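You operate a simulated robot arm through the tools that you are given. There is no shell and no other tool. Be economical: measure what you need, move in short steps, check, and stop when the job is done.

You are at the controls of a simulated two-armed robot. One attempt, no reset.

Task
Shut the rolls drawer. Open the bulk drawer, fetch the wide-thin silver pipe from the top of the tool chest and set it in the inside of the bulk drawer and shut the drawer again. Take the tall filter box labelled "LOT 39" from the panel bay of the side bench and leave it on the low shelf of the panel bay. Take the yellow rim cup and put it on top of the white plug. The order is free. Set down upright: tall filter box, yellow rim cup.

The check looks at the end state, three seconds after you hand in, the way a careful person would. Anything else that was tipped, shoved, dropped, spilled or broken makes it a failure.

Robot
Two 7-joint arms with two-finger parallel grippers on one trunk, on a base that drives. Base frame: it is fixed to the floor where the robot stands at the start and does not move with it; the origin is under the middle of the robot, x ahead of it, y to its left, z up. Units: mm, rad, N and s.
The left shoulder is at the start at [60, 147, 543], the right one opposite. With the tool pointing down near the work surface each hand reaches from about 280 to 740 mm from the robot's upright axis, wherever it stands, measured 20 degrees to its own side. Places, roughly: bulk drawer [400, -700, 300]; inside of the bulk drawer [500, -800, 200]; low shelf of the panel bay [0, 1000, 200]; rolls drawer [600, -100, 400]; tall filter box [0, 1000, 1000]; white plug (7x7x10 cm) [-3300, 800, 900]; wide-thin silver pipe [250, -1000, 1000]; yellow rim cup [-3500, 1000, 500]. Payload 3.43 kg a hand.
The tool frame of a hand sits at the grasp point between the pads (the TCP): z along the fingers, y along the line on which they close. The tips reach 30 mm beyond it. Largest opening 94 mm; finger width 28, thickness 10; the body of the gripper, 50 by 96 mm, starts 55 mm behind the TCP.
Orientation is told as [roll, pitch, yaw] about the base's x, y, z axes, in that order, counted from this pose: with the fingers straight down and closing along the base's y, the tool's x points along the base's -x, its y along +y and its z along -z.

Tools
- The arms move only by the tool apply_moves. It takes "left_motion", "right_motion" or both (then of equal length, played together; a hand with none holds still); each is text: rows parted by semicolons, each of 7 numbers parted by spaces: the turn, a rotation vector about the tool's x, y, z in units of 8 degrees (1.0 is 8 degrees), then the shift along the tool's x, y, z in units of 30 mm (1.0 is 30 mm), then the opening, from 0 (shut) to 1 (fully open). In form: wx wy wz dx dy dz claw; .... A call has 1 to 20 rows; each row shifts and turns the commanded pose from where the row before left it, along the tool's axes as they then stand. A call with a number of a shift or a turn outside -1 to 1 is refused whole. A row lasts 0.2 s, in which the tool goes at most 50 mm and 0.15 rad; a call with a longer step from one row to the next is refused whole, and so is a gripper value outside its range. A pose out of reach is approached as far as the arm can. The call stops where the force on the tool passes 40 N (or 10 N more than at its start, if that is more) or the arm is blocked; 0.2 s more then pass. The fingers move at their own pace (about 72 mm/s each) and stop on an object; they squeeze with about 42 N. The grip force told is the motor's: it shows also when the fingers shut on nothing. Time passes only in rows, and 0.2 s behind the last, so rows that do not move let the fingers close. The reply holds the time, the measured pose of the TCP, the force on the tool along the base axes, the opening and the grip force, in the units named above and with some noise, with the torque about the TCP (base axes, N m) and any sound that the robot's microphone picked up.
- Cameras (640 x 400 px; columns grow to the right, rows downward): "scene" is now at [46.3, 11.4, 1156.8]; the picture's right is [0.14, -0.99, 0.00], its down [-0.73, -0.10, -0.68] and it looks along [0.67, 0.10, -0.74] (base axes); focal length 214 px, centre (320, 200). "left" rides on the left gripper at [76, -14, -102] in its tool frame; the picture's right is [0.18, 0.98, 0.00], its down [-0.75, 0.14, -0.64] and it looks along [-0.63, 0.12, 0.77] (tool axes); focal length 243 px, centre (320, 200). "right" rides on the right gripper at [76, 14, -103] in its tool frame; the picture's right is [-0.18, 0.98, 0.00], its down [-0.75, -0.14, -0.64] and it looks along [-0.63, -0.12, 0.77] (tool axes); focal length 243 px, centre (320, 200).
- camera(camera): a new picture of that camera. No time passes.
- move_column(by): slides the trunk up (or, below 0, down) by that many mm; the arms and the scene camera ride with it, the base frame stays. It gives what a move gives, with no picture.
- steer(legs): drives the robot by 1 to 6 legs, each [ahead, left, turn to the left] in mm, mm and rad, along the robot's own axes; the way and the turn of a leg run together, so that a leg with both is an arc; at most 1500 mm and 3.142 rad a leg. The arms and the cameras ride along, it lands a little off, and it stops where it bumps. It gives what a move gives.
- aim_head(pan, tilt): turns the head with the scene camera to pan (to the left, within 1.501 rad either way) and tilt (down, from -0.506 to 1.204), counted from straight ahead of the robot. It gives what a move gives.
- point_at(camera, pixels): for up to 12 pixels [column, row] of the newest picture of that camera ("zoom" is the newest enlarged one), the place [x, y, z] in the base frame of the surface seen there, good to about 2 mm. No time passes.
- zoom(camera, box): a new picture of the part [left, top, right, bottom] of that camera's present view, enlarged. No time passes.
- hand_in(): hands the job in; it is judged then, once.

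Go step by step. Measure first, check grasps and placings, and put right what went wrong. The budget is 110 turns and 100 pictures, counting those below and the enlarged ones. Unless the task says otherwise, let go and move clear before handing in.

The tools are called after "Emit:" as name(argument=value, ...) on one line, values as JSON. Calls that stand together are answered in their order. apply_moves: Moves the arms, as the interface text tells. Its arguments: {"type":"object","properties":{"left_motion":{"type":"string"},"right_motion":{"type":"string"}},"required":[]} The other tools are called the same way: move_column (by) slides the trunk up or down; steer (legs) drives the base; aim_head (pan, tilt) turns the head that bears the scene camera; camera (camera) takes a picture; point_at (camera, pixels) gives the place of the surface under pixels of a picture; zoom (camera, box) takes an enlarged picture of a part of a camera's view; hand_in () hands the job in.

At the start:

```text
t: 0.0
left_tool_pos: [276.6, 145.2, 1000.0]
left_tool_rot: [-0.001, 0.0, -0.001]
left_contact_force: [-0.2, 0.3, -0.9]
left_moment: [0.02, 0.0, -0.04]
left_grip_width: 94.3
left_finger_force: 0.1
right_tool_pos: [355.7, -140.7, 1001.1]
right_tool_rot: [0.001, -0.002, -0.001]
right_contact_force: [0.6, 0.2, 0.6]
right_moment: [0.02, 0.01, -0.03]
right_grip_width: 94.0
right_finger_force: 0.1
trunk travel left (down, up): [-250.0, 0.0]
robot x, y, heading: [-1.0, 4.1, -0.001]
head pan, tilt: [0.141, 0.829]
```

scene: 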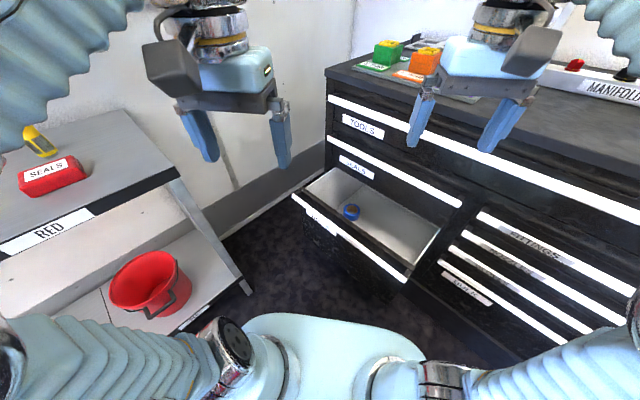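
right: 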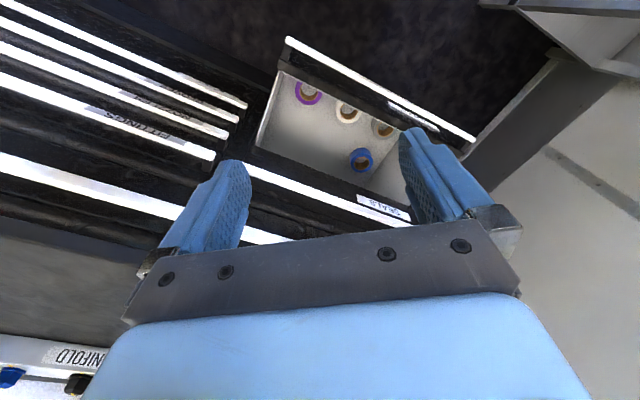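
left: 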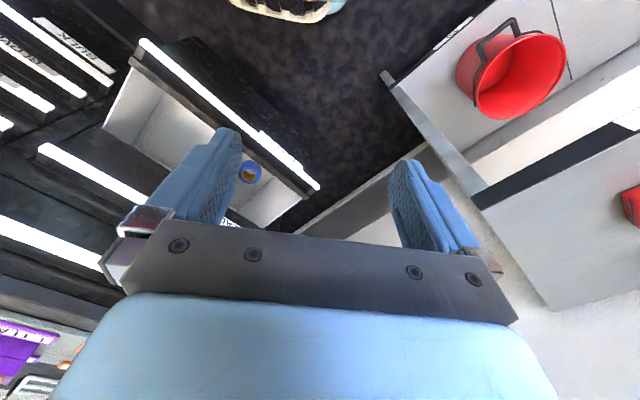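

The rolls drawer is open in the middle of the scene (front panel edge from about (292,195) to (407,282)). I'll measure it and look to the right and left.

Emit:
point_at(camera="scene", pixels=[[294, 196], [350, 240], [406, 280], [305, 190], [440, 228], [340, 170], [330, 140], [460, 205], [330, 98], [630, 217], [480, 215], [625, 322]])

Emit:
aim_head(pan=-0.9, tilt=0.7)

Emit:
camera(camera="scene")

```text
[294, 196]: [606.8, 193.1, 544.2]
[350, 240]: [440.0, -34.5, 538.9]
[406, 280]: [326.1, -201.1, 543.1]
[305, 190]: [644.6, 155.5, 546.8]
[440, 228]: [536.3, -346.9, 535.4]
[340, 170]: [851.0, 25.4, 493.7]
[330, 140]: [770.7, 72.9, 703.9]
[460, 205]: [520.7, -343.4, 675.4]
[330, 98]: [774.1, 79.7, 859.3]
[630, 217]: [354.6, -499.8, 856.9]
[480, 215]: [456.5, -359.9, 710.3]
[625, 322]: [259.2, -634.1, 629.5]
```

```text
t: 1.3
left_tool_pos: [277.0, 144.4, 999.9]
left_tool_rot: [0.0, 0.001, 0.001]
left_contact_force: [0.5, 0.4, -0.8]
left_moment: [0.0, -0.02, 0.0]
left_grip_width: 93.9
left_finger_force: 0.1
right_tool_pos: [355.6, -139.4, 998.6]
right_tool_rot: [0.0, -0.003, 0.0]
right_contact_force: [0.5, -0.3, 0.6]
right_moment: [0.01, -0.01, 0.01]
right_grip_width: 94.0
right_finger_force: 0.1
trunk travel left (down, up): [-250.0, 0.0]
robot x, y, heading: [-0.9, -0.6, -0.004]
head pan, tilt: [-0.901, 0.7]
```

```text
96 pictures are left
```

scene: 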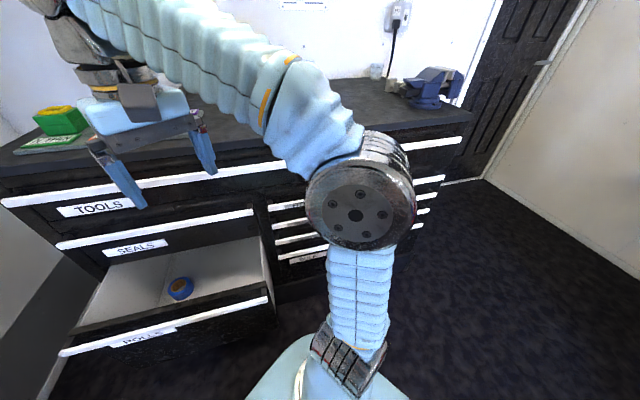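

The chest front faces along (-0.81, 0.59), so the robot must turn about -0.63 rad to face it. I'll turn in place and look.

Emit:
steer(legs=[[0, 0, -0.628]])

Emit:
aim_head(pan=-0.3, tilt=0.75)

Emit:
camera(camera="scene")

```text
t: 3.4
left_tool_pos: [308.5, -45.6, 999.3]
left_tool_rot: [0.0, -0.003, -0.629]
left_contact_force: [-0.6, 0.9, 1.0]
left_moment: [-0.03, 0.01, 0.0]
left_grip_width: 94.1
left_finger_force: 0.0
right_tool_pos: [203.5, -322.6, 1000.9]
right_tool_rot: [0.001, -0.001, -0.629]
right_contact_force: [0.0, 0.4, 0.4]
right_moment: [-0.01, 0.02, 0.01]
right_grip_width: 93.8
right_finger_force: 0.1
trunk travel left (down, up): [-250.0, 0.0]
robot x, y, heading: [-1.4, -2.9, -0.626]
head pan, tilt: [-0.901, 0.7]
```

```text
t: 4.4
left_tool_pos: [308.9, -46.1, 999.8]
left_tool_rot: [0.0, -0.001, -0.628]
left_contact_force: [0.1, -0.1, -0.7]
left_moment: [0.01, -0.04, -0.02]
left_grip_width: 94.0
left_finger_force: 0.0
right_tool_pos: [204.2, -322.1, 999.9]
right_tool_rot: [0.002, -0.002, -0.629]
right_contact_force: [-0.4, -0.1, -0.4]
right_moment: [0.03, -0.03, -0.02]
right_grip_width: 94.2
right_finger_force: 0.1
trunk travel left (down, up): [-250.0, 0.0]
robot x, y, heading: [-0.5, -0.9, -0.628]
head pan, tilt: [-0.3, 0.75]
```

```text
95 pictures are left
```

scene: 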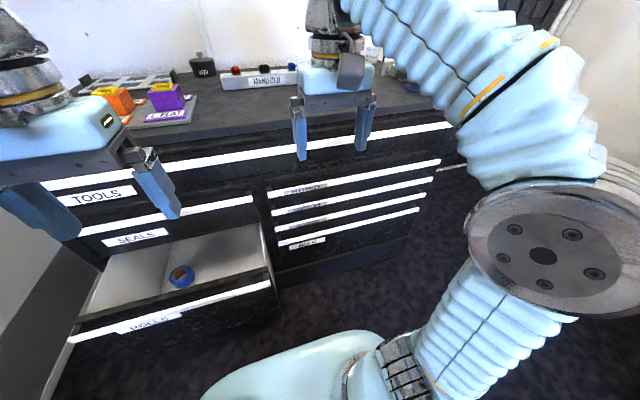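

The right bank has four drawers with labels at (305,188)–(307,243). I'll zoom to find "BULK" and the chest top.

Emit:
zoom(camera="scene", box=[240, 140, 460, 280])

Emit:
point_at(camera="zoom", pixels=[[110, 155], [590, 60], [110, 207], [575, 118], [110, 248], [558, 155], [120, 298], [525, 202], [120, 320], [200, 345]])

Emit:
point_at(camera="scene", pixels=[[72, 342], [170, 316], [270, 285], [170, 324], [82, 233], [250, 200]])

```text
2.86 times, centred on (350, 210) of scene
```

zoom: 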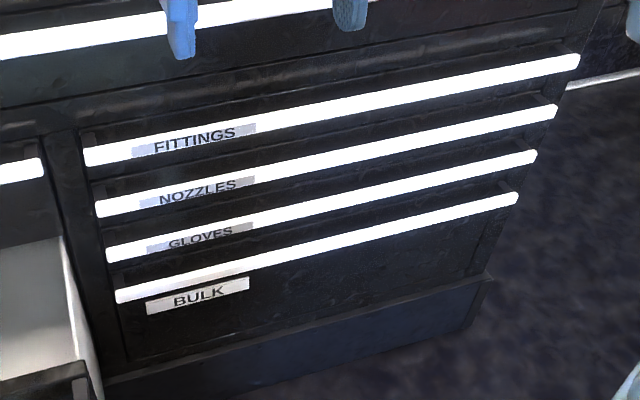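

```text
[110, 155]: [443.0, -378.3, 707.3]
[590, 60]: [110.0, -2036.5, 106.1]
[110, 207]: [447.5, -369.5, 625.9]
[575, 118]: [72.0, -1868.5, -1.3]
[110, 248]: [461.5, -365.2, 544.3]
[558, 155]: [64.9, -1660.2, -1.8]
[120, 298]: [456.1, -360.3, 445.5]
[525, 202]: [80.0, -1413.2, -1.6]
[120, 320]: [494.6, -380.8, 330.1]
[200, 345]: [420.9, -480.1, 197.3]
```

```text
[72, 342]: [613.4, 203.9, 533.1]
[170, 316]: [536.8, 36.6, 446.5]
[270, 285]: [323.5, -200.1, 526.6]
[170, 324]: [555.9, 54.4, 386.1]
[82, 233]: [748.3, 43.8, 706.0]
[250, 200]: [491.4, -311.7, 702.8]
```

BULK is the lowest drawer in the right bank (label (200,295) in the zoom); the handles protrude ~35 mm, and the rolls drawer is open by ~202 mm. I'll back up 250 mm and turn the left hand to point forward for pushing.

Emit:
point_at(camera="zoom", pixels=[[505, 204], [310, 252], [310, 275], [250, 315], [470, 255], [400, 150], [300, 130], [165, 310], [240, 280]])

Emit:
steer(legs=[[-250, 0, 0]])

Emit:
apply_moves(left_motion="0 0 0 0 0.63 1 0; 0 0 0 0 0.63 1 0; 0 0 0 0 0.63 1 0; 0 0 0 0 0.63 1 0; 0 0 0 0 0.63 1 0; 0 0 0 0 0.63 1 0; 0 0 0 0 0.63 1 0; 0 -1 0 0 0 0 0; 0 -1 0 0 0 0 0; 0 -1 0 0 0 0 0; 0 -1 0 0 0 0 0; 0 -1 0 0 0 0 0; 0 -1 0 0 0 0 0; 0 -1 0 0 0 0 0; 0 -1 0 0 0 0 0; 0 -1 0 0 0 0 0; 0 -1 0 0 0 0 0; 0 -1 0 0 0 0 0; 0 -0.25 0 0 0 0 0")

```text
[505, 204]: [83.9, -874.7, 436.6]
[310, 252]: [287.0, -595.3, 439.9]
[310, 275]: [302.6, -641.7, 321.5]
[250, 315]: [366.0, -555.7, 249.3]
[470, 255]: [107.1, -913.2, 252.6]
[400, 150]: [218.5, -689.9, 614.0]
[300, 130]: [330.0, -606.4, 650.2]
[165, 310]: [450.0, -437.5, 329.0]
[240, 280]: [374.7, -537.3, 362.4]
```

```text
t: 6.2
left_tool_pos: [110.9, 97.9, 999.2]
left_tool_rot: [0.002, 0.001, -0.634]
left_contact_force: [-0.6, 0.7, 0.1]
left_moment: [0.02, -0.01, 0.02]
left_grip_width: 94.1
left_finger_force: 0.1
right_tool_pos: [5.7, -179.4, 999.1]
right_tool_rot: [0.0, -0.001, -0.633]
right_contact_force: [0.2, -0.3, 0.2]
right_moment: [-0.01, 0.0, 0.0]
right_grip_width: 94.0
right_finger_force: 0.0
trunk travel left (down, up): [-250.0, 0.0]
robot x, y, heading: [-196.2, 143.2, -0.629]
head pan, tilt: [-0.3, 0.75]
```

```text
t: 10.2
left_tool_pos: [242.4, 233.9, 918.3]
left_tool_rot: [-1.867, -1.572, 1.231]
left_contact_force: [0.1, 0.4, 0.5]
left_moment: [0.01, -0.01, -0.01]
left_grip_width: 0.0
left_finger_force: 32.9
left hand out of reach, approached as far as the arm can: row 13, 14, 15, 16, 17, 18, 19
right_tool_pos: [5.7, -179.5, 999.2]
right_tool_rot: [0.002, -0.001, -0.633]
right_contact_force: [-0.4, -0.2, -0.4]
right_moment: [-0.04, 0.0, -0.02]
right_grip_width: 94.1
right_finger_force: 0.0
trunk travel left (down, up): [-250.0, 0.0]
robot x, y, heading: [-195.7, 146.9, -0.638]
head pan, tilt: [-0.3, 0.75]
```

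The near pose was out of reach while turned forward; I'll move forward and down and check.

Emit:
apply_moves(left_motion="0 0 0 0 0 1 0; 0 0 0 0 0 1 0; 0 0 0 0 0 1 0; 0 0 0 0 0 1 0; 0 0 0 0 0 1 0; 0 0 0 0 0 1 0; 0 0 0 0 0 1 0; 0 0 0 1 0 0.3 0; 0 0 0 1 0 0 0; 0 0 0 1 0 0 0; 0 0 0 1 0 0 0; 0 0 0 1 0 0 0; 0 0 0 1 0 0 0; 0 0 0 1 0 0 0")

Emit:
aim_head(pan=0.3, tilt=0.75)

Emit:
camera(camera="scene")

```text
t: 13.2
left_tool_pos: [418.8, 104.6, 706.8]
left_tool_rot: [-2.601, -1.569, 1.972]
left_contact_force: [-0.5, -0.6, 0.4]
left_moment: [0.02, 0.02, 0.0]
left_grip_width: 0.0
left_finger_force: 32.4
right_tool_pos: [6.1, -178.5, 1000.8]
right_tool_rot: [0.001, -0.003, -0.632]
right_contact_force: [-0.3, -0.1, 0.4]
right_moment: [-0.06, -0.05, 0.02]
right_grip_width: 94.0
right_finger_force: 0.0
trunk travel left (down, up): [-250.0, 0.0]
robot x, y, heading: [-195.6, 144.2, -0.633]
head pan, tilt: [-0.3, 0.75]
```

```text
t: 14.2
left_tool_pos: [418.7, 105.6, 707.3]
left_tool_rot: [-2.779, -1.57, 2.145]
left_contact_force: [-0.2, -0.3, 0.5]
left_moment: [-0.03, -0.02, 0.0]
left_grip_width: 0.0
left_finger_force: 32.9
right_tool_pos: [5.9, -180.3, 1000.2]
right_tool_rot: [0.001, -0.002, -0.635]
right_contact_force: [-0.1, 0.8, 0.1]
right_moment: [-0.02, -0.04, 0.0]
right_grip_width: 94.2
right_finger_force: 0.1
trunk travel left (down, up): [-250.0, 0.0]
robot x, y, heading: [-198.5, 142.1, -0.63]
head pan, tilt: [0.3, 0.75]
```

```text
93 pictures are left
```

scene: 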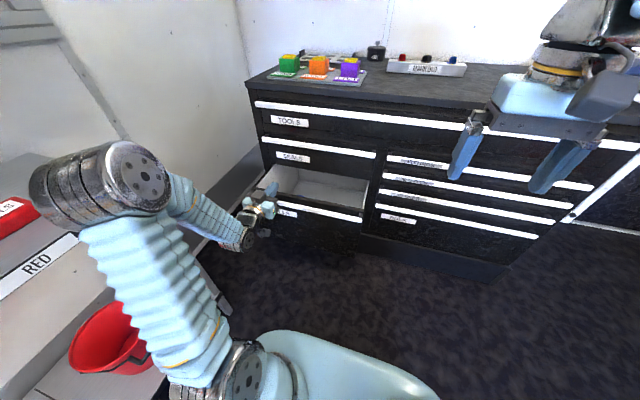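

The left hand is now in front of the rolls drawer at z 707, pointing forward. Move it 267 down and 55 right.

Emit:
apply_moves(left_motion="0 0 0 1 -0.2 0 0; 0 0 0 1 -0.2 0 0; 0 0 0 1 -0.2 0 0; 0 0 0 1 -0.2 0 0; 0 0 0 1 -0.2 0 0; 0 0 0 1 -0.2 0 0; 0 0 0 1 -0.2 0 0; 0 0 0 1 -0.2 0 0; 0 0 0 0.9 -0.2 0 0")

Emit:
camera(camera="left")

```text
t: 16.2
left_tool_pos: [386.2, 61.5, 440.6]
left_tool_rot: [-2.49, -1.571, 1.858]
left_contact_force: [0.9, -0.1, -1.1]
left_moment: [0.0, 0.0, 0.0]
left_grip_width: 0.1
left_finger_force: 33.0
right_tool_pos: [5.8, -178.9, 999.6]
right_tool_rot: [0.0, -0.002, -0.633]
right_contact_force: [0.2, 0.1, 0.6]
right_moment: [-0.02, -0.01, -0.01]
right_grip_width: 93.9
right_finger_force: 0.2
trunk travel left (down, up): [-250.0, 0.0]
robot x, y, heading: [-196.4, 144.2, -0.631]
head pan, tilt: [0.3, 0.75]
```

```text
92 pictures are left
```

left: 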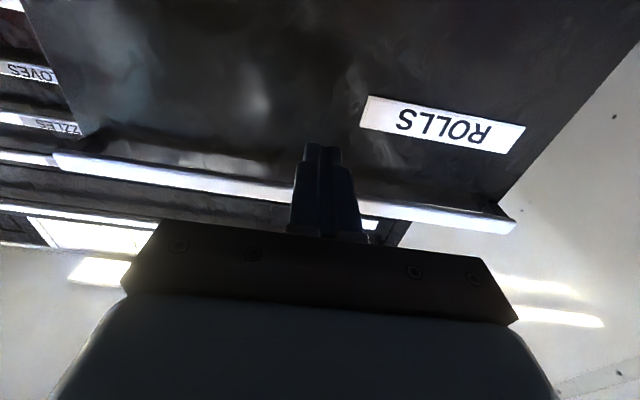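

The fingers point at the drawer face by the ROLLS label. Push forward 210 mm.

Emit:
apply_moves(left_motion="0 0 0 0 0 1 0; 0 0 0 0 0 1 0; 0 0 0 0 0 1 0; 0 0 0 0 0 0.6 0; 0 0 0 0 0 0.6 0; 0 0 0 0 0 0.6 0; 0 0 0 0 0 0.6 0; 0 0 0 0 0 0.6 0; 0 0 0 0 0 0.6 0; 0 0 0 0 0 0.6 0")

```text
t: 18.4
left_tool_pos: [563.2, -64.8, 440.9]
left_tool_rot: [-3.129, -1.57, 2.495]
left_contact_force: [0.2, 0.7, 0.4]
left_moment: [-0.03, -0.01, 0.01]
left_grip_width: 0.0
left_finger_force: 32.6
right_tool_pos: [6.2, -179.7, 1000.1]
right_tool_rot: [-0.001, -0.001, -0.635]
right_contact_force: [-0.3, 0.1, 0.4]
right_moment: [0.01, -0.01, 0.0]
right_grip_width: 93.9
right_finger_force: 0.1
trunk travel left (down, up): [-250.0, 0.0]
robot x, y, heading: [-194.9, 144.1, -0.632]
head pan, tilt: [0.3, 0.75]
```

TCP is at 494 along the chest normal; about 91 mm remain. Keep pushing slowly.

Emit:
apply_moves(left_motion="0 0 0 0 0 0.5 0; 0 0 0 0 0 0.5 0; 0 0 0 0 0 0.5 0; 0 0 0 0 0 0.4 0; 0 0 0 0 0 0.4 0; 0 0 0 0 0 0.4 0; 0 0 0 0 0 0.4 0; 0 0 0 0 0 0.3 0")

Emit:
camera(camera="scene")

```text
t: 20.3
left_tool_pos: [642.0, -124.5, 442.6]
left_tool_rot: [-2.918, -1.571, 2.283]
left_contact_force: [-19.7, 9.3, 8.3]
left_moment: [-0.08, -0.16, 0.01]
left_grip_width: 0.0
left_finger_force: 33.0
right_tool_pos: [4.8, -177.7, 1000.0]
right_tool_rot: [0.002, -0.003, -0.634]
right_contact_force: [-0.8, -0.3, 0.1]
right_moment: [0.0, 0.0, -0.01]
right_grip_width: 94.0
right_finger_force: 0.0
trunk travel left (down, up): [-250.0, 0.0]
robot x, y, heading: [-197.4, 147.1, -0.634]
head pan, tilt: [0.3, 0.75]
stopped in row 8 (left hand): the force on the tool passed its limit at 46 N (the readings are from after the stop); the commanded pose is now the measured one
```

```text
91 pictures are left
```

scene: 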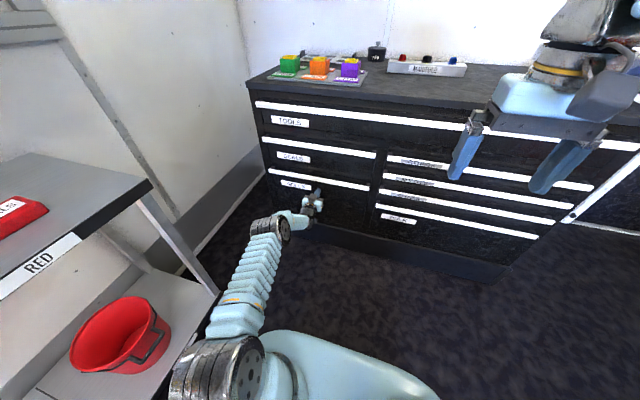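

The rolls drawer is now flush with the others. I'll retract the left hand back and up, then return it to fingers-down.

Emit:
apply_moves(left_motion="0 0 0 0 0 -1 0; 0 0 0 0 0 -1 0; 0 0 0 0 0 -1 0; 0 0 0 0 0 -1 0; 0 0 0 0 0 -1 0; 0 0 0 0 0 -1 0; 0 0 0 0 0 -1 0; 0 0 0 0 0 -1 0; 0 0 0 -1 0 0 0; 0 0 0 -1 0 0 0; 0 0 0 -1 0 0 0; 0 0 0 -1 0 0 0; 0 0 0 -1 0 0 0; 0 0 0 -1 0 0 0; 0 0 0 -1 0 0 0; 0 0 0 -1 0 0 0; 0 0 0 -1 0 0 0; 0 0 0 -1 0 0 0; 0 0 0 -1 0 0 0; 0 0 0 -1 0 0 0")

Emit:
apply_moves(left_motion="0 1 0 0 0 0 0; 0 1 0 0 0 0 0; 0 1 0 0 0 0 0; 0 1 0 0 0 0 0; 0 1 0 0 0 0 0; 0 1 0 0 0 0 0; 0 1 0 0 0 0 0; 0 1 0 0 0 0 0; 0 1 0 0 0 0 0; 0 1 0 0 0 0 0; 0 1 0 0 0 0 0; 0 0.25 0 0 0 0 0; 0 0 0 0.5 0 -1 0; 0 0 0 0.5 0 -1 0; 0 0 0 0.5 0 -1 0; 0 0 0 0.5 0 -1 0")

Emit:
steer(legs=[[0, -350, 0]])

Emit:
aim_head(pan=-0.35, tilt=0.55)

Emit:
camera(camera="scene")

```text
t: 24.5
left_tool_pos: [452.9, 18.3, 799.6]
left_tool_rot: [-0.37, -1.568, -0.265]
left_contact_force: [-0.2, -1.3, -0.7]
left_moment: [0.01, 0.0, 0.03]
left_grip_width: 0.0
left_finger_force: 32.6
right_tool_pos: [6.3, -179.4, 1000.0]
right_tool_rot: [0.001, -0.001, -0.634]
right_contact_force: [0.2, 0.6, -0.1]
right_moment: [0.02, 0.02, 0.01]
right_grip_width: 94.1
right_finger_force: 0.1
trunk travel left (down, up): [-250.0, 0.0]
robot x, y, heading: [-199.4, 146.0, -0.637]
head pan, tilt: [0.3, 0.75]
```

```text
t: 27.9
left_tool_pos: [387.4, 71.7, 905.5]
left_tool_rot: [0.032, -0.215, -0.581]
left_contact_force: [0.0, 0.3, -0.7]
left_moment: [-0.02, 0.0, 0.03]
left_grip_width: 0.0
left_finger_force: 33.0
left hand out of reach, approached as far as the arm can: row 4, 5, 6
right_tool_pos: [6.4, -178.2, 1000.4]
right_tool_rot: [-0.001, -0.001, -0.632]
right_contact_force: [0.8, 0.6, 0.0]
right_moment: [0.0, 0.01, 0.02]
right_grip_width: 93.7
right_finger_force: 0.0
trunk travel left (down, up): [-250.0, 0.0]
robot x, y, heading: [-195.6, 139.9, -0.629]
head pan, tilt: [0.3, 0.75]
```

```text
t: 30.2
left_tool_pos: [178.7, -215.5, 905.3]
left_tool_rot: [0.032, -0.216, -0.585]
left_contact_force: [-0.8, 0.3, 0.8]
left_moment: [0.02, -0.01, 0.0]
left_grip_width: 0.0
left_finger_force: 33.0
right_tool_pos: [-203.5, -463.2, 1000.6]
right_tool_rot: [0.0, -0.002, -0.636]
right_contact_force: [-0.4, -0.4, 0.2]
right_moment: [0.02, 0.03, 0.01]
right_grip_width: 93.8
right_finger_force: 0.1
trunk travel left (down, up): [-250.0, 0.0]
robot x, y, heading: [-405.4, -139.4, -0.631]
head pan, tilt: [0.3, 0.75]
```

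```text
t: 31.2
left_tool_pos: [179.1, -215.0, 903.7]
left_tool_rot: [0.031, -0.215, -0.584]
left_contact_force: [-1.0, -0.6, 0.5]
left_moment: [0.03, -0.02, -0.01]
left_grip_width: 0.0
left_finger_force: 33.0
right_tool_pos: [-203.7, -464.1, 998.3]
right_tool_rot: [0.0, -0.002, -0.633]
right_contact_force: [0.5, 0.2, 0.0]
right_moment: [0.0, 0.0, -0.03]
right_grip_width: 94.0
right_finger_force: 0.0
trunk travel left (down, up): [-250.0, 0.0]
robot x, y, heading: [-407.3, -145.3, -0.63]
head pan, tilt: [-0.351, 0.55]
```

```text
90 pictures are left
```

scene: 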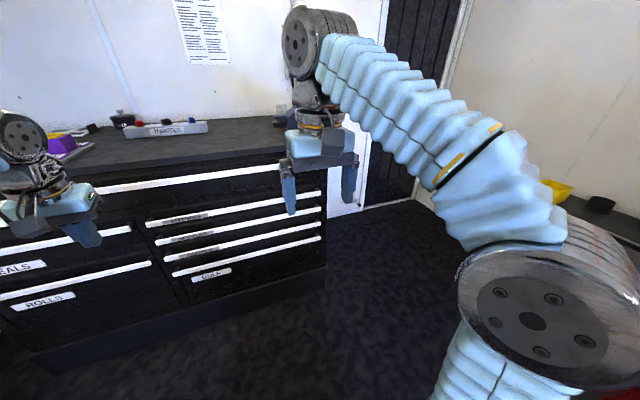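

The right arm hides the far right of the chest. I'll bring the right hand to a forward-pointing pose for the bulk handle, then drive left so the handle centre is ahead of it.

Emit:
apply_moves(right_motion="0 0 0 -0.5 0 1 0.6; 0 0 0 -0.5 0 1 0.6; 0 0 0 -0.5 0 1 0.6; 0 0 0 -0.5 0 1 0.6; 0 0 0 -0.5 0 1 0.6; 0 0 0 -0.5 0 1 0.6; 0 0 0 -0.5 0 1 0.6; 0 0 0 -0.5 0 1 0.6; 0 0 0 -0.5 0 1 0.6; 0 0 0 -0.5 0 1 0.6; 0 0 0 -0.5 0 1 0.6")

Emit:
apply_moves(right_motion="0 -1 0 0 0 0 0.6; 0 -1 0 0 0 0 0.6; 0 -1 0 0 0 0 0.6; 0 -1 0 0 0 0 0.6; 0 -1 0 0 0 0 0.6; 0 -1 0 0 0 0 0.6; 0 -1 0 0 0 0 0.6; 0 -1 0 0 0 0 0.6; 0 -1 0 0 0 0 0.6; 0 -1 0 0 0 0 0.6; 0 -1 0 0 0 0 0.6; 0 -0.25 0 0 0 0 0.6; 0 0 0 1 0 0 0.6; 0 0 0 1 0 0 0.6; 0 0 0 1 0 0 0.6; 0 0 0 1 0 0 0.6; 0 0 0 1 0 0 0.6; 0 0 0 1 0 0 0.6; 0 0 0 1 0 0 0.6")

Emit:
camera(camera="scene")

Emit:
camera(camera="right")

```text
t: 33.6
left_tool_pos: [178.4, -214.5, 904.3]
left_tool_rot: [0.031, -0.218, -0.585]
left_contact_force: [-0.2, 0.3, -1.2]
left_moment: [0.02, -0.01, 0.0]
left_grip_width: 0.3
left_finger_force: 33.1
right_tool_pos: [-72.5, -559.9, 671.0]
right_tool_rot: [0.001, -0.001, -0.635]
right_contact_force: [-0.4, 0.3, -0.1]
right_moment: [0.05, -0.02, -0.01]
right_grip_width: 56.4
right_finger_force: 0.0
trunk travel left (down, up): [-250.0, 0.0]
robot x, y, heading: [-406.1, -138.7, -0.633]
head pan, tilt: [-0.351, 0.55]
```

```text
t: 37.6
left_tool_pos: [179.1, -215.8, 905.5]
left_tool_rot: [0.031, -0.215, -0.584]
left_contact_force: [-0.3, 0.2, -0.4]
left_moment: [-0.01, 0.01, -0.01]
left_grip_width: 0.2
left_finger_force: 32.6
right_tool_pos: [-63.1, -517.9, 464.8]
right_tool_rot: [-0.227, -1.503, -0.43]
right_contact_force: [0.5, -0.3, 0.0]
right_moment: [-0.01, 0.01, -0.01]
right_grip_width: 56.4
right_finger_force: 0.0
right hand out of reach, approached as far as the arm can: row 6, 12, 13, 14, 15, 16, 17, 18, 19
trunk travel left (down, up): [-250.0, 0.0]
robot x, y, heading: [-406.4, -140.4, -0.633]
head pan, tilt: [-0.351, 0.55]
```

```text
89 pictures are left
```

scene: 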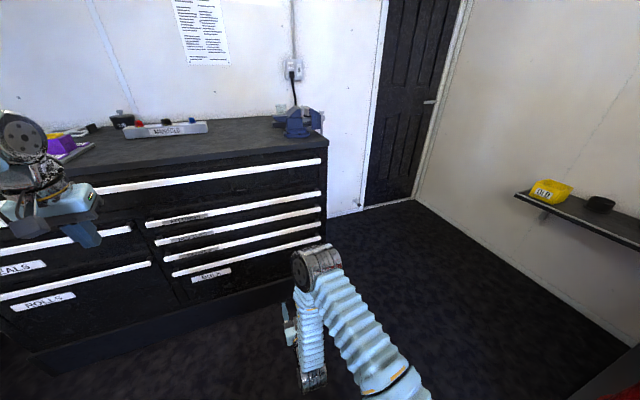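

```text
88 pictures are left
```

right: 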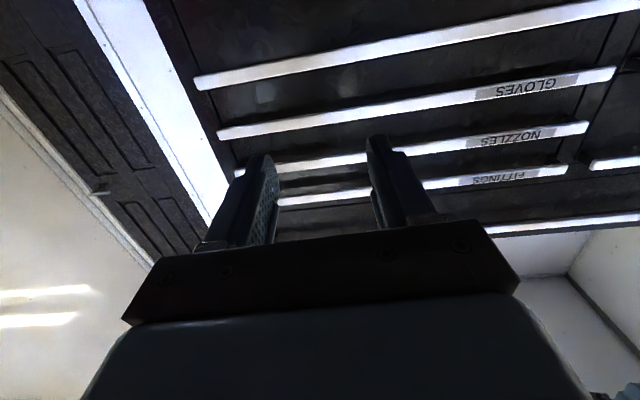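

Now the chest top is clear. I'll zoom on its top to find the silver pipe, and on the bulk handle.

Emit:
zoom(camera="scene", box=[60, 90, 340, 180])

Emit:
zoom(camera="right", box=[170, 0, 640, 200])

Emit:
point_at(camera="right", pixels=[[400, 48], [400, 58], [402, 42], [400, 65], [400, 30], [400, 97], [400, 104], [400, 92], [400, 110], [200, 82], [630, 4]])

```text
2.29 times, centred on (200, 135) of scene
```

zoom: 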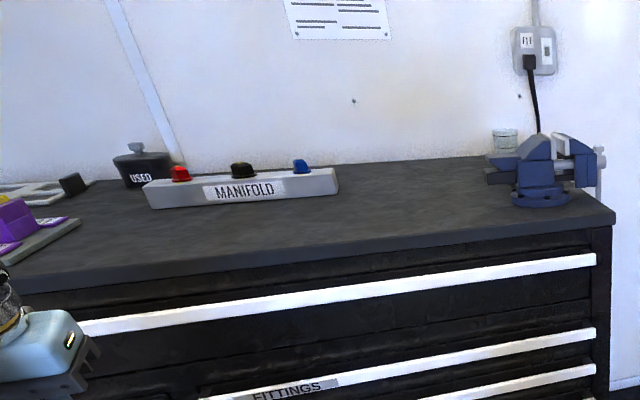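

```text
1.36 times, centred on (405, 100) of right
```

zoom: 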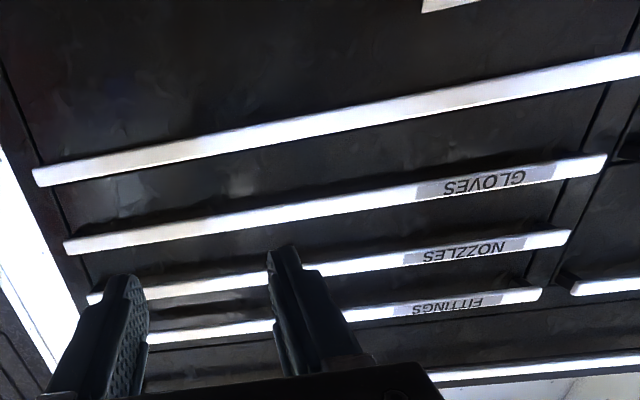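

```text
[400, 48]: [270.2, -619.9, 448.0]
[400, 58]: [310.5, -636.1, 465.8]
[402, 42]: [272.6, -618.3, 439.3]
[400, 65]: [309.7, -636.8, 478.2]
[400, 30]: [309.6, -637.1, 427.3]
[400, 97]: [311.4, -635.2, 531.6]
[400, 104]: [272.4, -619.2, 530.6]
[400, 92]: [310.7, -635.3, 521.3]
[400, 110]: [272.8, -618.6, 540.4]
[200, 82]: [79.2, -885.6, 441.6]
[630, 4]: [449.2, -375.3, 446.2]
```

Bulk handle: a bar at z≈439–450, front at 582 mm along the normal, with the face ~42 mm behind. I'll roll the right hand 90° so it closes vertically, move forward, and drive left 180.

Emit:
steer(legs=[[0, 180, 0]])

Emit:
apply_moves(right_motion="0 0 0 0 0 1 0.6; 0 0 0 0 0 1 0.6; 0 0 1 0 0 0.5 0.6; 0 0 1 0 0 0.5 0.6; 0 0 1 0 0 0.5 0.6; 0 0 1 0 0 0.5 0.6; 0 0 1 0 0 0 0.6; 0 0 1 0 0 0 0.6; 0 0 1 0 0 0 0.6; 0 0 1 0 0 0 0.6; 0 0 1 0 0 0 0.6; 0 0 1 0 0 0 0.6; 0 0 1 0 0 0 0.6; 0 0 0.25 0 0 0 0.6")

Emit:
zoom(camera="scene", box=[200, 80, 460, 380])

Emit:
camera(camera="right")

```text
t: 39.1
left_tool_pos: [286.6, -72.6, 905.1]
left_tool_rot: [0.032, -0.215, -0.594]
left_contact_force: [-0.5, -1.1, -0.4]
left_moment: [0.03, -0.03, 0.0]
left_grip_width: 0.0
left_finger_force: 33.0
right_tool_pos: [42.5, -375.0, 466.7]
right_tool_rot: [-0.226, -1.502, -0.436]
right_contact_force: [-0.5, -0.5, 0.2]
right_moment: [0.0, -0.02, 0.03]
right_grip_width: 56.6
right_finger_force: 0.0
trunk travel left (down, up): [-250.0, 0.0]
robot x, y, heading: [-297.2, 3.9, -0.642]
head pan, tilt: [-0.351, 0.55]
```

```text
t: 42.1
left_tool_pos: [285.7, -73.0, 904.4]
left_tool_rot: [0.032, -0.217, -0.592]
left_contact_force: [-0.1, 0.6, 0.1]
left_moment: [0.03, 0.03, 0.0]
left_grip_width: 0.1
left_finger_force: 32.8
right_tool_pos: [265.0, -310.0, 764.2]
right_tool_rot: [1.47, -0.067, -2.224]
right_contact_force: [0.6, 0.4, -0.3]
right_moment: [-0.04, -0.03, -0.01]
right_grip_width: 56.5
right_finger_force: 0.1
right hand out of reach, approached as far as the arm can: row 2, 3, 4, 5, 6, 7, 8, 9, 10, 11, 12, 13, 14
trunk travel left (down, up): [-250.0, 0.0]
robot x, y, heading: [-298.9, 7.4, -0.643]
head pan, tilt: [-0.351, 0.55]
```

```text
1.33 times, centred on (330, 230) of scene
```

zoom: 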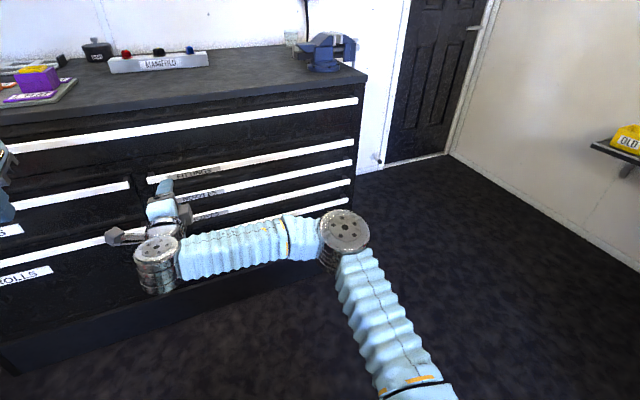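

```text
84 pictures are left
```

right: 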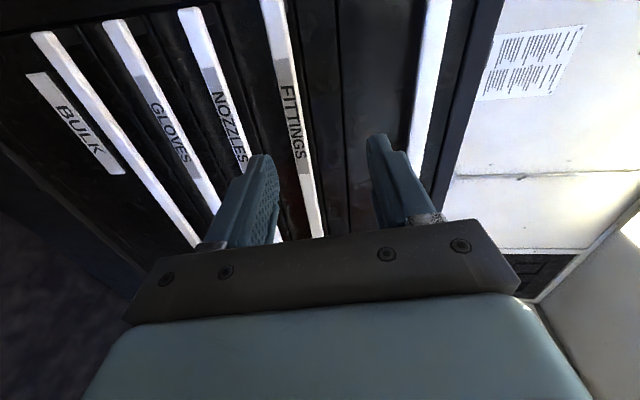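

The hand has turned to close vertically but drifted up and left to (265,-310,764). I'll bring it down and to the right in front of the bulk handle, levelling the tilt.

Emit:
apply_moves(right_motion="-0.7 0.18 0 0 0 0 0.6; 0 0 0 -0.75 -0.95 0 0.6; 0 0 0 -0.75 -0.95 0 0.6; 0 0 0 -0.75 -0.95 0 0.6; 0 0 0 -0.75 -0.95 0 0.6; 0 0 0 -0.75 -0.95 0 0.6; 0 0 0 -0.75 -0.95 0 0.6; 0 0 0 -0.75 -0.95 0 0.6; 0 0 0 -0.75 -0.95 0 0.6; 0 0 0 -0.75 -0.95 0 0.6; 0 0 0 -0.75 -0.95 0 0.6; 0 0 0 -0.75 -0.95 0 0.6")

Emit:
camera(camera="right")

Emit:
camera(camera="scene")

```text
t: 44.8
left_tool_pos: [286.7, -72.3, 904.9]
left_tool_rot: [0.031, -0.216, -0.59]
left_contact_force: [0.0, 0.6, 0.1]
left_moment: [0.0, 0.01, -0.05]
left_grip_width: 0.0
left_finger_force: 33.1
right_tool_pos: [70.8, -526.3, 741.3]
right_tool_rot: [1.49, -0.073, -2.205]
right_contact_force: [0.5, -0.3, 0.6]
right_moment: [-0.02, 0.01, 0.0]
right_grip_width: 56.5
right_finger_force: 0.0
right hand out of reach, approached as far as the arm can: row 1, 2, 3, 4, 5, 6, 7, 8, 9, 10, 11, 12
trunk travel left (down, up): [-250.0, 0.0]
robot x, y, heading: [-300.2, 3.1, -0.642]
head pan, tilt: [-0.351, 0.55]
```

```text
83 pictures are left
```

right: 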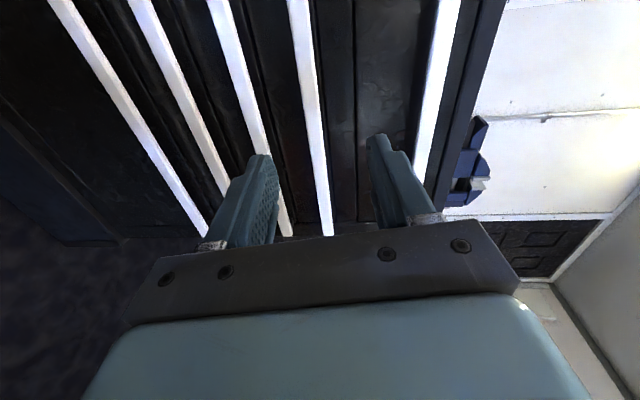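

```text
82 pictures are left
```

scene: 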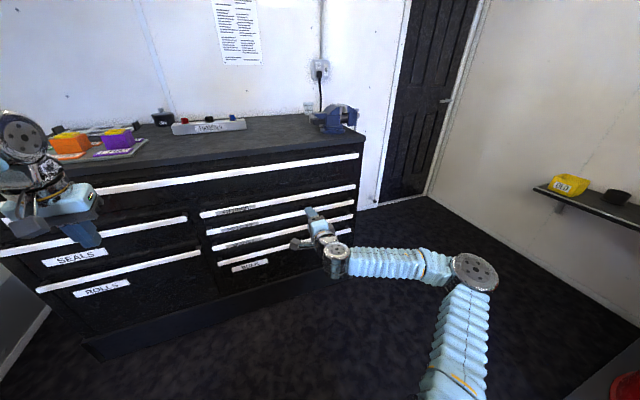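

The hand moved right but stays at z 741 (limit). Lowering the trunk 250 mm brings it to ~490.

Emit:
move_column(by=-250)

Emit:
apply_moves(right_motion="-0.6 0.2 0 0 0 0 0.6; 0 0 0 0 -0.5 0 0.6; 0 0 0 0 -0.5 0 0.6; 0 0 0 0 -0.5 0 0.6")

Emit:
camera(camera="right")

```text
t: 47.3
left_tool_pos: [285.8, -72.2, 655.6]
left_tool_rot: [0.032, -0.215, -0.593]
left_contact_force: [0.5, 0.0, 1.0]
left_moment: [-0.01, 0.0, -0.02]
left_grip_width: 0.0
left_finger_force: 32.6
right_tool_pos: [70.9, -526.9, 489.9]
right_tool_rot: [1.49, -0.074, -2.209]
right_contact_force: [-0.1, -0.2, 0.1]
right_moment: [-0.03, -0.01, 0.02]
right_grip_width: 56.5
right_finger_force: 0.1
trunk travel left (down, up): [0.0, 250.0]
robot x, y, heading: [-297.6, 2.3, -0.645]
head pan, tilt: [-0.351, 0.55]
```

```text
t: 48.3
left_tool_pos: [287.1, -71.5, 654.9]
left_tool_rot: [0.032, -0.217, -0.591]
left_contact_force: [0.0, -0.1, 0.4]
left_moment: [-0.04, 0.04, 0.0]
left_grip_width: 0.0
left_finger_force: 32.8
right_tool_pos: [59.5, -525.3, 500.0]
right_tool_rot: [1.509, -0.073, -2.189]
right_contact_force: [-0.4, 0.1, 0.5]
right_moment: [-0.01, 0.02, 0.03]
right_grip_width: 56.4
right_finger_force: 0.1
right hand out of reach, approached as far as the arm can: row 1, 2, 3, 4
trunk travel left (down, up): [0.0, 250.0]
robot x, y, heading: [-299.1, 5.6, -0.643]
head pan, tilt: [-0.351, 0.55]
```

```text
81 pictures are left
```

right: 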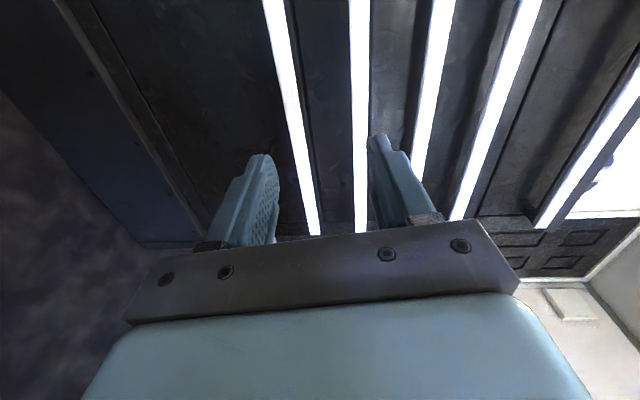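

The arm is limited to z≈500 level. I'll tilt the fingers 40° downward and drive 150 mm forward, then check.

Emit:
apply_moves(right_motion="1 0 0 0 0 0 0.6; 1 0 0 0 0 0 0.6; 1 0 0 0 0 0 0.6; 1 0 0 0 0 0 0.6; 1 0 0 0 0 0 0.6")

Emit:
steer(legs=[[130, 0, 0.015]])

Emit:
camera(camera="right")

```text
t: 49.5
left_tool_pos: [286.7, -71.9, 654.8]
left_tool_rot: [0.033, -0.215, -0.593]
left_contact_force: [0.1, 0.0, 0.3]
left_moment: [-0.02, 0.03, 0.0]
left_grip_width: 0.0
left_finger_force: 33.1
right_tool_pos: [59.5, -525.7, 499.1]
right_tool_rot: [0.817, -0.073, -2.192]
right_contact_force: [-0.2, -0.4, -0.3]
right_moment: [0.01, 0.0, -0.02]
right_grip_width: 56.5
right_finger_force: 0.1
trunk travel left (down, up): [0.0, 250.0]
robot x, y, heading: [-301.2, 7.6, -0.645]
head pan, tilt: [-0.351, 0.55]
```

```text
t: 50.8
left_tool_pos: [394.3, -143.4, 654.8]
left_tool_rot: [0.031, -0.216, -0.577]
left_contact_force: [0.3, -0.3, -0.2]
left_moment: [0.04, -0.01, 0.01]
left_grip_width: 0.0
left_finger_force: 33.3
right_tool_pos: [176.7, -598.6, 499.9]
right_tool_rot: [0.822, -0.073, -2.177]
right_contact_force: [1.1, 0.0, 0.5]
right_moment: [-0.03, 0.01, -0.01]
right_grip_width: 56.6
right_finger_force: 0.1
trunk travel left (down, up): [0.0, 250.0]
robot x, y, heading: [-187.9, -76.9, -0.625]
head pan, tilt: [-0.351, 0.55]
```

```text
80 pictures are left
```

right: 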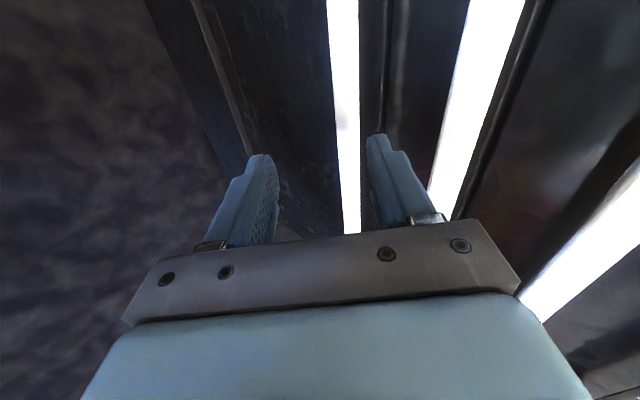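

The BULK bar seems to lie between the fingers at column ~345. Measure it precisely.

Emit:
point_at(camera="right", pixels=[[335, 120], [345, 120], [356, 120], [334, 60], [345, 60], [356, 60], [300, 120], [340, 180], [365, 60], [380, 60]])

Emit:
zoom(camera="right", box=[180, 0, 480, 230])

```text
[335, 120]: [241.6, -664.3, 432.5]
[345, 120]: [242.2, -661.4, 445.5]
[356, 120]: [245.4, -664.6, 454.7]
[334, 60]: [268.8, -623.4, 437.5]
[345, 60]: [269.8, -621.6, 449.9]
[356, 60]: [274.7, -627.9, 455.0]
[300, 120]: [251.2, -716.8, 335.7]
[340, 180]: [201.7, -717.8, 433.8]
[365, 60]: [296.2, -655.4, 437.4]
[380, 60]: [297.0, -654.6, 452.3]
```

```text
1.74 times, centred on (330, 115) of right
```

zoom: 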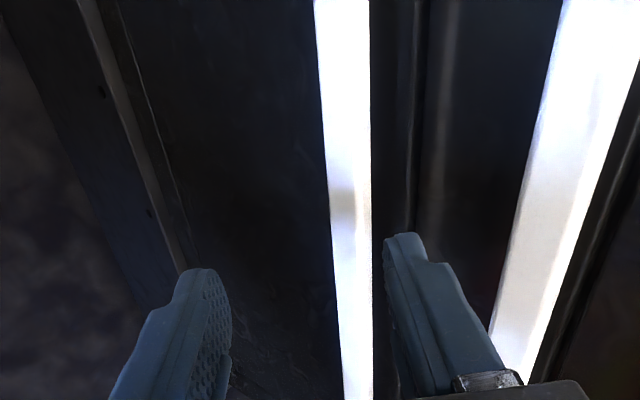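

Bar centre is at normal 589, z 444 (z 433–455, 10 mm deep, 30 mm gap behind). Align +23 in tool y and advance 87, then close.

Emit:
apply_moves(right_motion="0 0 0 0 0.77 0 0.5; 0 0 0 0 0 0.8 0.45; 0 0 0 0 0 0.8 0.45; 0 0 0 0 0 0.7 0.45; 0 0 0 0 0 0.6 0.45; 0 0 0 0 0 0 0.45")

Emit:
camera(camera="right")

```text
t: 52.2
left_tool_pos: [393.6, -142.4, 654.9]
left_tool_rot: [0.031, -0.217, -0.58]
left_contact_force: [-0.1, -0.5, 0.0]
left_moment: [0.01, -0.01, 0.01]
left_grip_width: 0.0
left_finger_force: 32.6
right_tool_pos: [240.7, -646.2, 457.0]
right_tool_rot: [0.82, -0.073, -2.176]
right_contact_force: [-0.4, 0.5, -0.7]
right_moment: [0.01, -0.03, -0.01]
right_grip_width: 42.4
right_finger_force: 0.1
trunk travel left (down, up): [0.0, 250.0]
robot x, y, heading: [-191.0, -72.9, -0.628]
head pan, tilt: [-0.351, 0.55]
```

```text
78 pictures are left
```

right: 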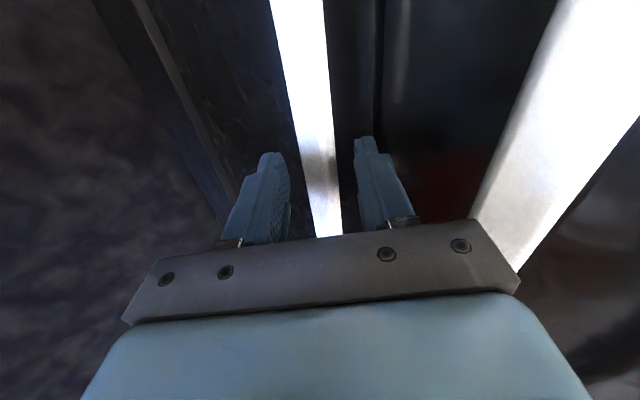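

The bar lies centred between the fingers. Close and hold.

Emit:
apply_moves(right_motion="0 0 0 0 0 0 0; 0 0 0 0 0 0 0; 0 0 0 0 0 0 0; 0 0 0 0 0 0 0")

Emit:
camera(camera="right")

```text
t: 53.2
left_tool_pos: [393.8, -143.0, 654.1]
left_tool_rot: [0.032, -0.217, -0.578]
left_contact_force: [0.3, 0.1, -0.2]
left_moment: [0.01, -0.02, -0.01]
left_grip_width: 0.0
left_finger_force: 32.7
right_tool_pos: [238.7, -645.4, 457.1]
right_tool_rot: [0.819, -0.072, -2.179]
right_contact_force: [-2.7, 2.5, -1.4]
right_moment: [1.05, -0.27, -1.24]
right_grip_width: 25.7
right_finger_force: 44.6
trunk travel left (down, up): [0.0, 250.0]
robot x, y, heading: [-190.7, -74.6, -0.628]
head pan, tilt: [-0.351, 0.55]
```

```text
77 pictures are left
```

right: 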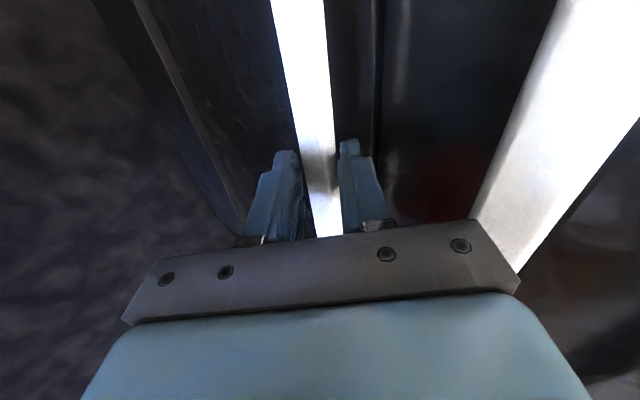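

Gripped (25.7 mm). Pull by driving straight back 280 mm.

Emit:
steer(legs=[[-140, 0, 0], [-140, 0, 0]])

Emit:
aim_head(pan=-0.35, tilt=0.7)

Emit:
camera(camera="scene")

```text
t: 55.5
left_tool_pos: [163.9, 23.1, 654.6]
left_tool_rot: [0.033, -0.215, -0.582]
left_contact_force: [-0.4, 0.4, 0.5]
left_moment: [0.0, 0.04, 0.02]
left_grip_width: 0.0
left_finger_force: 32.8
right_tool_pos: [7.8, -479.3, 457.5]
right_tool_rot: [0.819, -0.072, -2.177]
right_contact_force: [10.8, 12.8, -4.8]
right_moment: [1.5, -0.74, -0.31]
right_grip_width: 25.7
right_finger_force: 45.1
trunk travel left (down, up): [0.0, 250.0]
robot x, y, heading: [-421.3, 92.6, -0.631]
head pan, tilt: [-0.351, 0.55]
```

```text
t: 56.2
left_tool_pos: [164.4, 23.3, 654.7]
left_tool_rot: [0.031, -0.216, -0.581]
left_contact_force: [0.0, 0.2, -0.7]
left_moment: [-0.02, 0.03, 0.01]
left_grip_width: 0.0
left_finger_force: 32.8
right_tool_pos: [8.1, -479.2, 458.2]
right_tool_rot: [0.818, -0.069, -2.18]
right_contact_force: [1.7, 1.8, -2.3]
right_moment: [1.23, -0.38, -1.1]
right_grip_width: 25.6
right_finger_force: 45.2
trunk travel left (down, up): [0.0, 250.0]
robot x, y, heading: [-416.7, 93.4, -0.631]
head pan, tilt: [-0.351, 0.7]
```

```text
76 pictures are left
```

scene: 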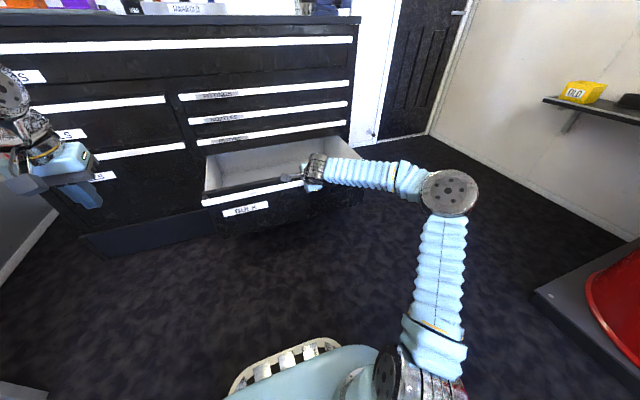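

The bulk drawer is open ~284 mm. Release, back the hand off along its axis, and raise the trunk to look for the pipe.

Emit:
apply_moves(right_motion="0 0 0 0 0 0 0.5; 0 0 0 0 0 0 0.5; 0 0 0 0 0 -0.5 0.5; 0 0 0 0 0 -1 0.5; 0 0 0 0 0 -1 0.5; 0 0 0 0 0 -1 0.5; 0 0 0 0 0 -1 0.5")

Emit:
move_column(by=250)

Emit:
aim_head(pan=-0.35, tilt=0.6)

Emit:
camera(camera="scene")

```text
t: 57.8
left_tool_pos: [164.2, 22.7, 654.4]
left_tool_rot: [0.031, -0.215, -0.582]
left_contact_force: [-0.3, 0.2, -0.5]
left_moment: [0.01, -0.03, -0.01]
left_grip_width: 0.1
left_finger_force: 32.7
right_tool_pos: [-68.8, -416.8, 548.8]
right_tool_rot: [0.821, -0.071, -2.178]
right_contact_force: [0.0, 0.1, -1.1]
right_moment: [0.01, -0.03, -0.01]
right_grip_width: 47.4
right_finger_force: 0.0
trunk travel left (down, up): [0.0, 250.0]
robot x, y, heading: [-421.6, 94.9, -0.627]
head pan, tilt: [-0.351, 0.7]
```

```text
t: 60.4
left_tool_pos: [165.0, 22.6, 904.6]
left_tool_rot: [0.031, -0.216, -0.581]
left_contact_force: [-0.7, -0.4, -0.4]
left_moment: [-0.01, -0.01, -0.03]
left_grip_width: 0.1
left_finger_force: 32.9
right_tool_pos: [-68.6, -418.7, 798.2]
right_tool_rot: [0.82, -0.073, -2.179]
right_contact_force: [-0.4, 0.3, -0.7]
right_moment: [-0.02, -0.03, 0.0]
right_grip_width: 47.1
right_finger_force: 0.0
trunk travel left (down, up): [-250.0, 0.0]
robot x, y, heading: [-421.3, 94.6, -0.635]
head pan, tilt: [-0.351, 0.7]
```

```text
t: 61.0
left_tool_pos: [164.0, 22.6, 905.1]
left_tool_rot: [0.032, -0.217, -0.58]
left_contact_force: [0.3, 0.0, -0.3]
left_moment: [-0.02, -0.02, -0.02]
left_grip_width: 0.0
left_finger_force: 32.7
right_tool_pos: [-69.1, -417.8, 798.5]
right_tool_rot: [0.82, -0.072, -2.178]
right_contact_force: [-0.4, 0.3, 0.1]
right_moment: [0.0, -0.03, 0.02]
right_grip_width: 47.1
right_finger_force: 0.1
trunk travel left (down, up): [-250.0, 0.0]
robot x, y, heading: [-418.8, 90.2, -0.633]
head pan, tilt: [-0.351, 0.6]
```

```text
75 pictures are left
```

scene: 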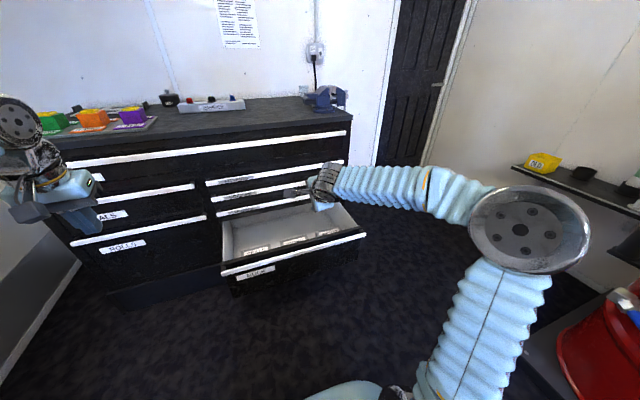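

The drawer is open with some labels inside near (258,248)–(328,233). Zoom on it and the vise area.

Emit:
zoom(camera="scene", box=[210, 180, 380, 290])

Emit:
zoom(camera="scene", box=[280, 60, 370, 120])

Emit:
point_at(camera="zoom", pixels=[[450, 200], [450, 285], [320, 250], [260, 240], [400, 200], [330, 330], [160, 215], [160, 240], [470, 240], [375, 260]])

```text
3.64 times, centred on (295, 235) of scene
```

zoom: 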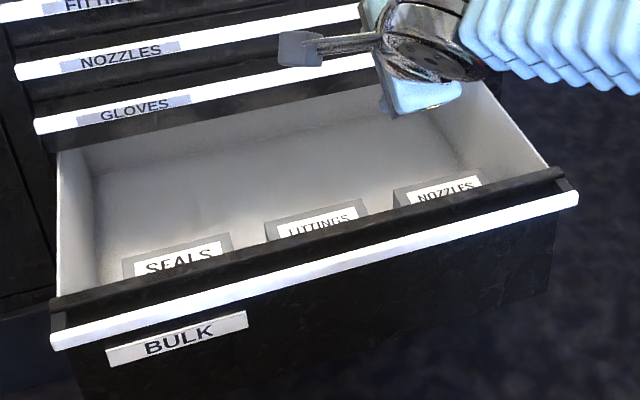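

```text
6.67 times, centred on (325, 90) of scene
```

zoom: 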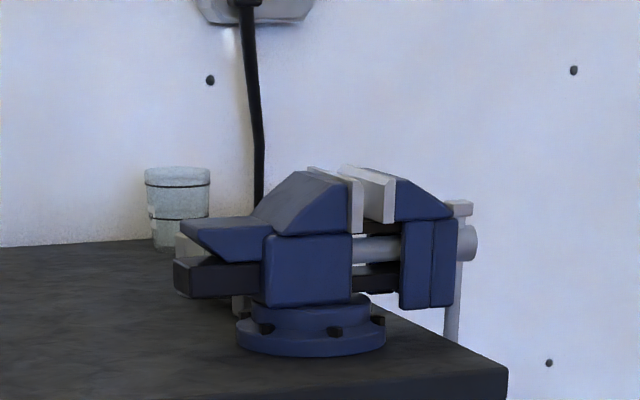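

```text
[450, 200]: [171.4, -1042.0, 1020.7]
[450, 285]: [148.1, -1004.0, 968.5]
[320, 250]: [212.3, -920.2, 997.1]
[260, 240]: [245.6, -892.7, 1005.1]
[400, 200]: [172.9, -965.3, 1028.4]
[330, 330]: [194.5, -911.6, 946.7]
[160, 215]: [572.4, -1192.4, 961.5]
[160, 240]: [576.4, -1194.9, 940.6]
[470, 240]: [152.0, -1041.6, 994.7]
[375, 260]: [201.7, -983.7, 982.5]
```

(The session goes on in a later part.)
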